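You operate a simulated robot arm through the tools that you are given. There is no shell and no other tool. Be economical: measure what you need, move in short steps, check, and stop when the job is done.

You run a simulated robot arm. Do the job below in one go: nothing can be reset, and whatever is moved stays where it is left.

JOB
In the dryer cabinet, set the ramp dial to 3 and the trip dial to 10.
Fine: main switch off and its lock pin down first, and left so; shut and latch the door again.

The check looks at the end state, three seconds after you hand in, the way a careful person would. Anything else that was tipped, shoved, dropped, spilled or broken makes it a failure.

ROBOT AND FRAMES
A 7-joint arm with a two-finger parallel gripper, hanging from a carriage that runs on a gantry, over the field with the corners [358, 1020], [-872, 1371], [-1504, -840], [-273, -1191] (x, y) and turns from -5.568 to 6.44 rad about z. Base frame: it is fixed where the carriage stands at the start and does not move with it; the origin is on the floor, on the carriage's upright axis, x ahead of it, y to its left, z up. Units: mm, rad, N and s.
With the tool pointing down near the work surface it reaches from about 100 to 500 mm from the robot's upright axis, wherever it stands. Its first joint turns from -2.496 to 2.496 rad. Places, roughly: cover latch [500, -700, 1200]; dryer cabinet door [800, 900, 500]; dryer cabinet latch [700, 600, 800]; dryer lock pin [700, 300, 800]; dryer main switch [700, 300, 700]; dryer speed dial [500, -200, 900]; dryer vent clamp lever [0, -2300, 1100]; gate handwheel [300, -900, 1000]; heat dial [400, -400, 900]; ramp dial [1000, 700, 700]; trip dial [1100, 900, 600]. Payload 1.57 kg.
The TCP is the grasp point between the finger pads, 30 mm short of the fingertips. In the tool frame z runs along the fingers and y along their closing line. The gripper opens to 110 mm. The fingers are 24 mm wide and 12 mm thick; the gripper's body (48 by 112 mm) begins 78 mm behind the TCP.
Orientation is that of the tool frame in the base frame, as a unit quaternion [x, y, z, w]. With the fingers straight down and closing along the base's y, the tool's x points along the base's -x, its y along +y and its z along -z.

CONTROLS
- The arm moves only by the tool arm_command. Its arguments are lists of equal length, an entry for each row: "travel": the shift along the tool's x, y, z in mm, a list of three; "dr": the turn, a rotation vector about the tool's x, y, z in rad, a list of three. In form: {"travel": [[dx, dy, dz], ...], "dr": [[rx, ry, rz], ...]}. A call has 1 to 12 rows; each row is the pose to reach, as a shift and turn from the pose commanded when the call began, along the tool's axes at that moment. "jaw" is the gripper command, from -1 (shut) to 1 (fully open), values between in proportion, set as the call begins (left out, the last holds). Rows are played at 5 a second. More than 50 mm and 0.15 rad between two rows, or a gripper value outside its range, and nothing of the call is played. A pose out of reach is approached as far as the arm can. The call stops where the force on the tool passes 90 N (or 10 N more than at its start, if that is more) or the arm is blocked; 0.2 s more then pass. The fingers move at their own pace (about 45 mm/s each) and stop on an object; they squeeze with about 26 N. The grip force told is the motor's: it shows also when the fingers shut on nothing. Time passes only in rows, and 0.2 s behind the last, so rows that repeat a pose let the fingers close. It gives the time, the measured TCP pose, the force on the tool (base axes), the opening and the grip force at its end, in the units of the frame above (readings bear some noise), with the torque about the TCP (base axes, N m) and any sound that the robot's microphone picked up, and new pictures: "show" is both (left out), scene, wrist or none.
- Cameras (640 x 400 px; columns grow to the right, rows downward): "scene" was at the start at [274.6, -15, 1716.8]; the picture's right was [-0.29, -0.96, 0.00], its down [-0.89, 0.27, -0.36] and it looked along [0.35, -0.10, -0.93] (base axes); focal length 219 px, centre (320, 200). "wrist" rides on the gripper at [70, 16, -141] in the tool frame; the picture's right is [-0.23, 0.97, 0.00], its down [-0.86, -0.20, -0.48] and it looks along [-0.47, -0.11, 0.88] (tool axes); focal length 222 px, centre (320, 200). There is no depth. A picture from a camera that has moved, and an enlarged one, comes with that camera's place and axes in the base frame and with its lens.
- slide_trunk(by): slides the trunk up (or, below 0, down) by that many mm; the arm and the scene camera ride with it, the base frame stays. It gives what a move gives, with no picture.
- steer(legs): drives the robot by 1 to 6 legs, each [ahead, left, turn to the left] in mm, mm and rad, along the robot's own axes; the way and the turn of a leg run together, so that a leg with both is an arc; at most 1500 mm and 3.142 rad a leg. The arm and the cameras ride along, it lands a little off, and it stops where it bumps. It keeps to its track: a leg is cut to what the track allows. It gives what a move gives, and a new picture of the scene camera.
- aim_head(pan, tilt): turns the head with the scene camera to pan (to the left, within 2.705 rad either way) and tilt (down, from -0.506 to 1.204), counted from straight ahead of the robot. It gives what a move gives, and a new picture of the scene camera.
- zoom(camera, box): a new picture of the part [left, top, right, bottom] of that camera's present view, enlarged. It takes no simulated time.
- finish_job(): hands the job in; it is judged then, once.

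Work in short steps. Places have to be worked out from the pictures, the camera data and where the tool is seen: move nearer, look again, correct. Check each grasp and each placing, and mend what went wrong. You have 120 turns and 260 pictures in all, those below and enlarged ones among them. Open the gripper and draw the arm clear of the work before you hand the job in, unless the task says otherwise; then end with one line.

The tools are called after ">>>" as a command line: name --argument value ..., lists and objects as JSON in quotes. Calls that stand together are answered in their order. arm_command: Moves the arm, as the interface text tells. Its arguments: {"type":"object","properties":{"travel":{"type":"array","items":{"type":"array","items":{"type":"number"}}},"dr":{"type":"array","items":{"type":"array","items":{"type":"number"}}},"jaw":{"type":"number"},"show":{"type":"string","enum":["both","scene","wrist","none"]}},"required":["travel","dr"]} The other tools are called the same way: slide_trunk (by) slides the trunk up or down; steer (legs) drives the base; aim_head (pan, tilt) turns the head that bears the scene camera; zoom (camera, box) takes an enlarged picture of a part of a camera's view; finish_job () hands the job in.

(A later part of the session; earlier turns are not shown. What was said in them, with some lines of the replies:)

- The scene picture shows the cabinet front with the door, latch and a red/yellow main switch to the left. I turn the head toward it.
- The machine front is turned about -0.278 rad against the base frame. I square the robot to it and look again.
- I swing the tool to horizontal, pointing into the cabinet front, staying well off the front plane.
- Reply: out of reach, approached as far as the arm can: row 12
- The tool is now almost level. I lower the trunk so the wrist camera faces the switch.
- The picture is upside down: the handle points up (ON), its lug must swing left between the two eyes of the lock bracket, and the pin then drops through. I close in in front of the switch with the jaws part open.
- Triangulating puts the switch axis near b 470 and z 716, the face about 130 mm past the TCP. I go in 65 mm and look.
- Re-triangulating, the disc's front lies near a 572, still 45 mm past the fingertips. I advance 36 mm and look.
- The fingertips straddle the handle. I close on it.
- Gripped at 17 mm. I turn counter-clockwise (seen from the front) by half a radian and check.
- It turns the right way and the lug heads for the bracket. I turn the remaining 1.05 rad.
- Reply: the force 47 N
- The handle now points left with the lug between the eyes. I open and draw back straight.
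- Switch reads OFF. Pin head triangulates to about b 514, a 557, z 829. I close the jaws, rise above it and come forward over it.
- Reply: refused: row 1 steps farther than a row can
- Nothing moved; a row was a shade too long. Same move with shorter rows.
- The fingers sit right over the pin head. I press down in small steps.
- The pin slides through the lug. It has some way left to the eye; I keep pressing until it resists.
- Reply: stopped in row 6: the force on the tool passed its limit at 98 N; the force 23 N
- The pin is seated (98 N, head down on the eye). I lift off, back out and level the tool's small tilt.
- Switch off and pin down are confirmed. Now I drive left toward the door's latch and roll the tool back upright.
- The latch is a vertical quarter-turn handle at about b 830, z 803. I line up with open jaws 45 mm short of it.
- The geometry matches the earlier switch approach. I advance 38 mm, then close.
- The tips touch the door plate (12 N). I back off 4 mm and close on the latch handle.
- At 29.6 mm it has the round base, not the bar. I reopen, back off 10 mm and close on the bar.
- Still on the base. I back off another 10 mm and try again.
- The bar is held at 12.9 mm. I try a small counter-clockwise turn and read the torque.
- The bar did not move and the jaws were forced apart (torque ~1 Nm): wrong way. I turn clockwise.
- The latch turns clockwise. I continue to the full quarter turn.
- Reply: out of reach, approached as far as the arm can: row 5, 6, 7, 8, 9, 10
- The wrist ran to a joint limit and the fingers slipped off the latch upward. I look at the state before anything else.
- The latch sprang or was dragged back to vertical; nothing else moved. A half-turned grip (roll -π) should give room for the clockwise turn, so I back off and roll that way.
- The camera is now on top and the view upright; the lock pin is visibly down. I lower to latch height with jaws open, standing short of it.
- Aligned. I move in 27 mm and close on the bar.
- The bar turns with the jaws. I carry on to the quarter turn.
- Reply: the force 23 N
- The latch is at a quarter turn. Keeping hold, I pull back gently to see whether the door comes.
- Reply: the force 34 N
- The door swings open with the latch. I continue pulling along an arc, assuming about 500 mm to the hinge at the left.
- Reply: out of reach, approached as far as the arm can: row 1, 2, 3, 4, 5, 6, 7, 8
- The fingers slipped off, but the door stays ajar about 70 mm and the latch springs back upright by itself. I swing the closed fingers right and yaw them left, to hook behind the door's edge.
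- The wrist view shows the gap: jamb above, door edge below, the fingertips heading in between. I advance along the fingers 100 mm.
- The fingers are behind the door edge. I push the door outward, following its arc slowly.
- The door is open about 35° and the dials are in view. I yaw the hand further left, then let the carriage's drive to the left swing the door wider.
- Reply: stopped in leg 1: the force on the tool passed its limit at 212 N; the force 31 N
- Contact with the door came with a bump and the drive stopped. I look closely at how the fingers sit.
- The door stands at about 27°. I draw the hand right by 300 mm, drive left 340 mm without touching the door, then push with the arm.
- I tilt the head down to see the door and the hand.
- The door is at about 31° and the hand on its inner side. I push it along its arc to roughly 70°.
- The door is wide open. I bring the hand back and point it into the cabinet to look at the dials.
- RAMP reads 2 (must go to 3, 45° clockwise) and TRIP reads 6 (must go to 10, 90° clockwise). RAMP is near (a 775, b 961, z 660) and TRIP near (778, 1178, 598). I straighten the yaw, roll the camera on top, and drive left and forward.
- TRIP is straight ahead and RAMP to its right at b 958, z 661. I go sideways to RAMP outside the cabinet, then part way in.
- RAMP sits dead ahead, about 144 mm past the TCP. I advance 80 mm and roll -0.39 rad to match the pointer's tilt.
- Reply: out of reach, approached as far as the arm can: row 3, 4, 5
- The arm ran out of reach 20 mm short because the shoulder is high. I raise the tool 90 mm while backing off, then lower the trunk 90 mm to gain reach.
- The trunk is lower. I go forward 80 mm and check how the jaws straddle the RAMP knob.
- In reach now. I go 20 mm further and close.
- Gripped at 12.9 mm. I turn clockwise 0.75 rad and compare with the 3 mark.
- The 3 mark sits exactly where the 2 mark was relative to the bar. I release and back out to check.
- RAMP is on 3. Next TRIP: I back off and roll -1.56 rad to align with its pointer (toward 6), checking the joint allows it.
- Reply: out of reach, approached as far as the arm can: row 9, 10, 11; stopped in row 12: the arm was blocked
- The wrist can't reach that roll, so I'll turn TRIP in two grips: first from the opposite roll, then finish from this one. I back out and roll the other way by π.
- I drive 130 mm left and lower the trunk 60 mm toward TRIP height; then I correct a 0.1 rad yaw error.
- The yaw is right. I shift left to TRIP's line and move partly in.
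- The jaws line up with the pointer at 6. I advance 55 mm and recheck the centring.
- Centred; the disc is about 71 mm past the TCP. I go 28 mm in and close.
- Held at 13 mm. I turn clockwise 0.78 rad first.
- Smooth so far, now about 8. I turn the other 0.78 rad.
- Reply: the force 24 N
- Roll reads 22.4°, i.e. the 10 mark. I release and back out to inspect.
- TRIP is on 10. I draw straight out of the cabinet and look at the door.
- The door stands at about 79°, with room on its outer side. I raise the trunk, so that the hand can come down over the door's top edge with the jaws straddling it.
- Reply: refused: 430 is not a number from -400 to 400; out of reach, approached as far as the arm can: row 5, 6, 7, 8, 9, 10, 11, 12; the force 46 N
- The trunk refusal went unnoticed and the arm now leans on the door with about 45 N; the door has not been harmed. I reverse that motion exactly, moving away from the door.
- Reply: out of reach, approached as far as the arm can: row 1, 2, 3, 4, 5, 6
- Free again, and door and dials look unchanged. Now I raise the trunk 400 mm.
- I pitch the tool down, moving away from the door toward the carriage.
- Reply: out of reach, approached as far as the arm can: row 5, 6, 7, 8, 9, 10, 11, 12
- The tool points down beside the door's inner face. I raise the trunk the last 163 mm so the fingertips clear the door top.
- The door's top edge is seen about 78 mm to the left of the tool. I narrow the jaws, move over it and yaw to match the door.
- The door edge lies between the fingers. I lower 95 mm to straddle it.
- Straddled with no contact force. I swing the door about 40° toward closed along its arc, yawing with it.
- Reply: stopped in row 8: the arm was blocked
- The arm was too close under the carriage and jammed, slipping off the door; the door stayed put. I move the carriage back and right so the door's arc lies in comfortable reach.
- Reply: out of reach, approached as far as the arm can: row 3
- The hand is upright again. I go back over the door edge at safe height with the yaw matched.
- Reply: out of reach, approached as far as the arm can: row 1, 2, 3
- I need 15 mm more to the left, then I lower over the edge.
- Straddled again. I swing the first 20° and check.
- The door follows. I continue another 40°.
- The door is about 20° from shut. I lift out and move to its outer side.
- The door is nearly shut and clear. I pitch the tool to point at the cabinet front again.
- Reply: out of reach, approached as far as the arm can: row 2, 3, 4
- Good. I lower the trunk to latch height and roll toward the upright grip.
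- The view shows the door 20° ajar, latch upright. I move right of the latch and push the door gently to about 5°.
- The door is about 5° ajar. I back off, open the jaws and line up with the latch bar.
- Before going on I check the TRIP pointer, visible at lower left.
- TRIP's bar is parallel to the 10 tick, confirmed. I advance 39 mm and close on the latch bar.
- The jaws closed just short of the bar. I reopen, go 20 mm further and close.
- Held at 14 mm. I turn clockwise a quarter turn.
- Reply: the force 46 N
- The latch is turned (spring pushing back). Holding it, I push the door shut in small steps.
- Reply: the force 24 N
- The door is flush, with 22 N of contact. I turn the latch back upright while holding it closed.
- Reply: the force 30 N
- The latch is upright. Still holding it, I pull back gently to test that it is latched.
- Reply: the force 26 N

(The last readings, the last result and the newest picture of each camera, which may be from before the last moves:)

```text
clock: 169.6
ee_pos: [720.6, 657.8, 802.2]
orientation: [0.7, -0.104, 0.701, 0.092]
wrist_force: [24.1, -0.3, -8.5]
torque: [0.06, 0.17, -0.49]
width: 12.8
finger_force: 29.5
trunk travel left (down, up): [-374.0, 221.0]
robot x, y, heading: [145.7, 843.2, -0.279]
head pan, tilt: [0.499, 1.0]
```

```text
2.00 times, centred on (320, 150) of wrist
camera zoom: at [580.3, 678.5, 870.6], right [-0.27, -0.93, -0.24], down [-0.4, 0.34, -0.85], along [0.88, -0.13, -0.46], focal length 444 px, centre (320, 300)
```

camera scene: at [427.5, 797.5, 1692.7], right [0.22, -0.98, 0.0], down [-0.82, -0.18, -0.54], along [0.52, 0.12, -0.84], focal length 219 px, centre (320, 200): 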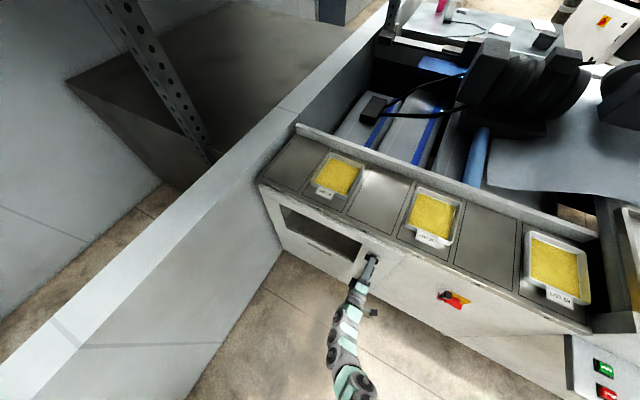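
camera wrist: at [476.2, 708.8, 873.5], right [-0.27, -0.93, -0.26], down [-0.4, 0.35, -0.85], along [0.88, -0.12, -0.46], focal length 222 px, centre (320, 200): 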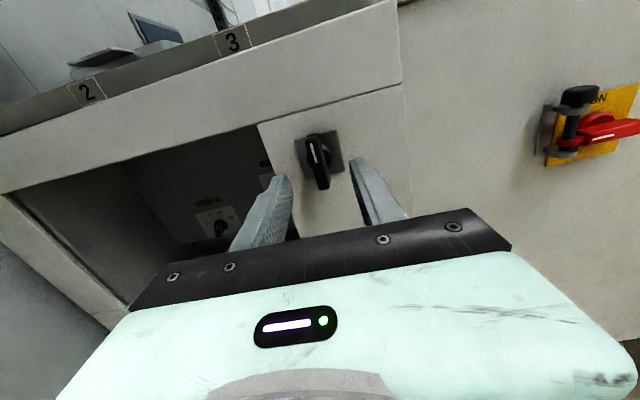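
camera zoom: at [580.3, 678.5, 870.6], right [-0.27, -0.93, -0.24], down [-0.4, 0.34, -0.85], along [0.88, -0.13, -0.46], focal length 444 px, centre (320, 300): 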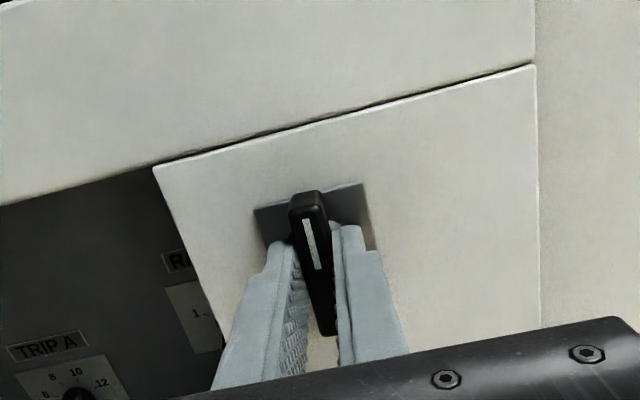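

It holds against a 24 N pull: latched. I relax, open the jaws and back away.

>>> arm_command --travel '[[0, 0, 5], [0, 0, 7]]' --dr '[[0, 0, 0], [0, 0, 0]]' --show "none"

>>> arm_command --travel '[[0, 0, 0], [0, 0, 0], [0, 0, 0], [0, 0, -30], [0, 0, -65], [0, 0, -100], [0, 0, -140], [0, 0, -170]]' --dr '[[0, 0, 0], [0, 0, 0], [0, 0, 0], [0, 0, 0], [0, 0, 0], [0, 0, 0], [0, 0, 0], [0, 0, 0]]' --jaw 0.0

```text
clock: 170.2
ee_pos: [722.1, 656.8, 800.9]
orientation: [0.699, -0.105, 0.701, 0.093]
wrist_force: [-1.2, 7.2, 6.5]
torque: [-0.02, -0.03, 0.22]
width: 12.8
finger_force: 29.8
trunk travel left (down, up): [-374.0, 221.0]
robot x, y, heading: [148.8, 843.3, -0.281]
head pan, tilt: [0.499, 1.0]
```

```text
clock: 172.0
ee_pos: [555.8, 701.6, 800.0]
orientation: [0.7, -0.105, 0.701, 0.093]
wrist_force: [0.3, 0.4, 0.6]
torque: [0.0, -0.02, 0.0]
width: 55.2
finger_force: 0.0
trunk travel left (down, up): [-374.0, 221.0]
robot x, y, heading: [148.6, 844.2, -0.281]
head pan, tilt: [0.499, 1.0]
camera scene: at [429.9, 797.7, 1693.4], right [0.22, -0.98, 0.0], down [-0.82, -0.18, -0.54], along [0.53, 0.12, -0.84], focal length 219 px, centre (320, 200)
camera wrist: at [416.2, 723.5, 868.4], right [-0.27, -0.93, -0.24], down [-0.4, 0.34, -0.85], along [0.88, -0.13, -0.46], focal length 222 px, centre (320, 200)
```

scene: 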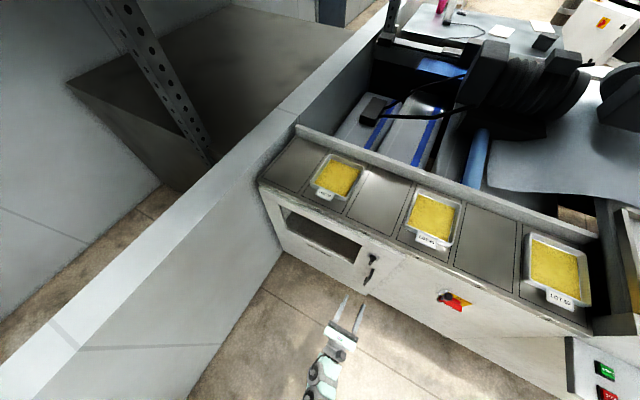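
wrist: 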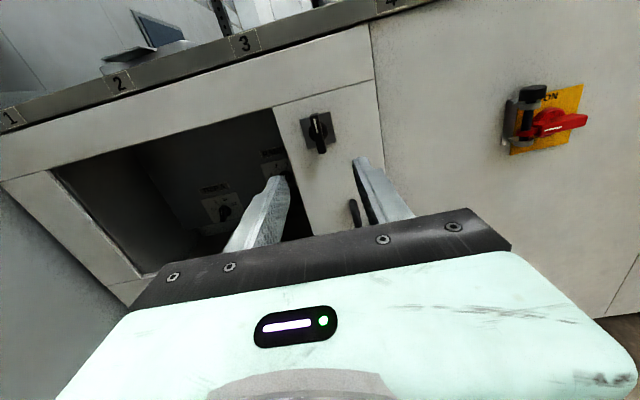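

The door is shut and latched, the switch off and the pin down. A last look at both dials through the window.

>>> zoom --camera "wrist" --box '[190, 140, 300, 230]'

>>> zoom --camera "wrist" --box '[480, 60, 610, 170]'

```text
4.44 times, centred on (245, 185) of wrist
camera zoom: at [416.2, 723.5, 868.4], right [-0.27, -0.93, -0.24], down [-0.4, 0.34, -0.85], along [0.88, -0.13, -0.46], focal length 987 px, centre (653, 267)
```

zoom: 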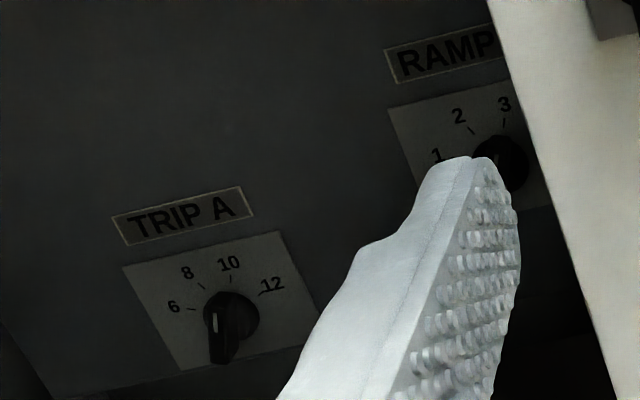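

```text
3.64 times, centred on (545, 115) of wrist
camera zoom: at [416.2, 723.5, 868.4], right [-0.27, -0.93, -0.24], down [-0.4, 0.34, -0.85], along [0.88, -0.13, -0.46], focal length 808 px, centre (-498, 509)
```

zoom: 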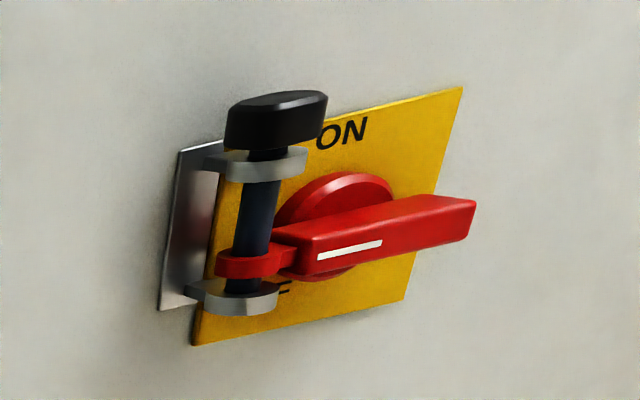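

TRIP is on 10, RAMP on 3, the switch is locked off by the seated pin, the door is latched, and the arm is clear with the jaws open. I hand in.

>>> finish_job

```text
The job is handed in.
```

The ramp dial is set to 3 and the trip dial to 10, the main switch is off with its lock pin down, and the door is shut and latched (it held against a 24 N test pull).
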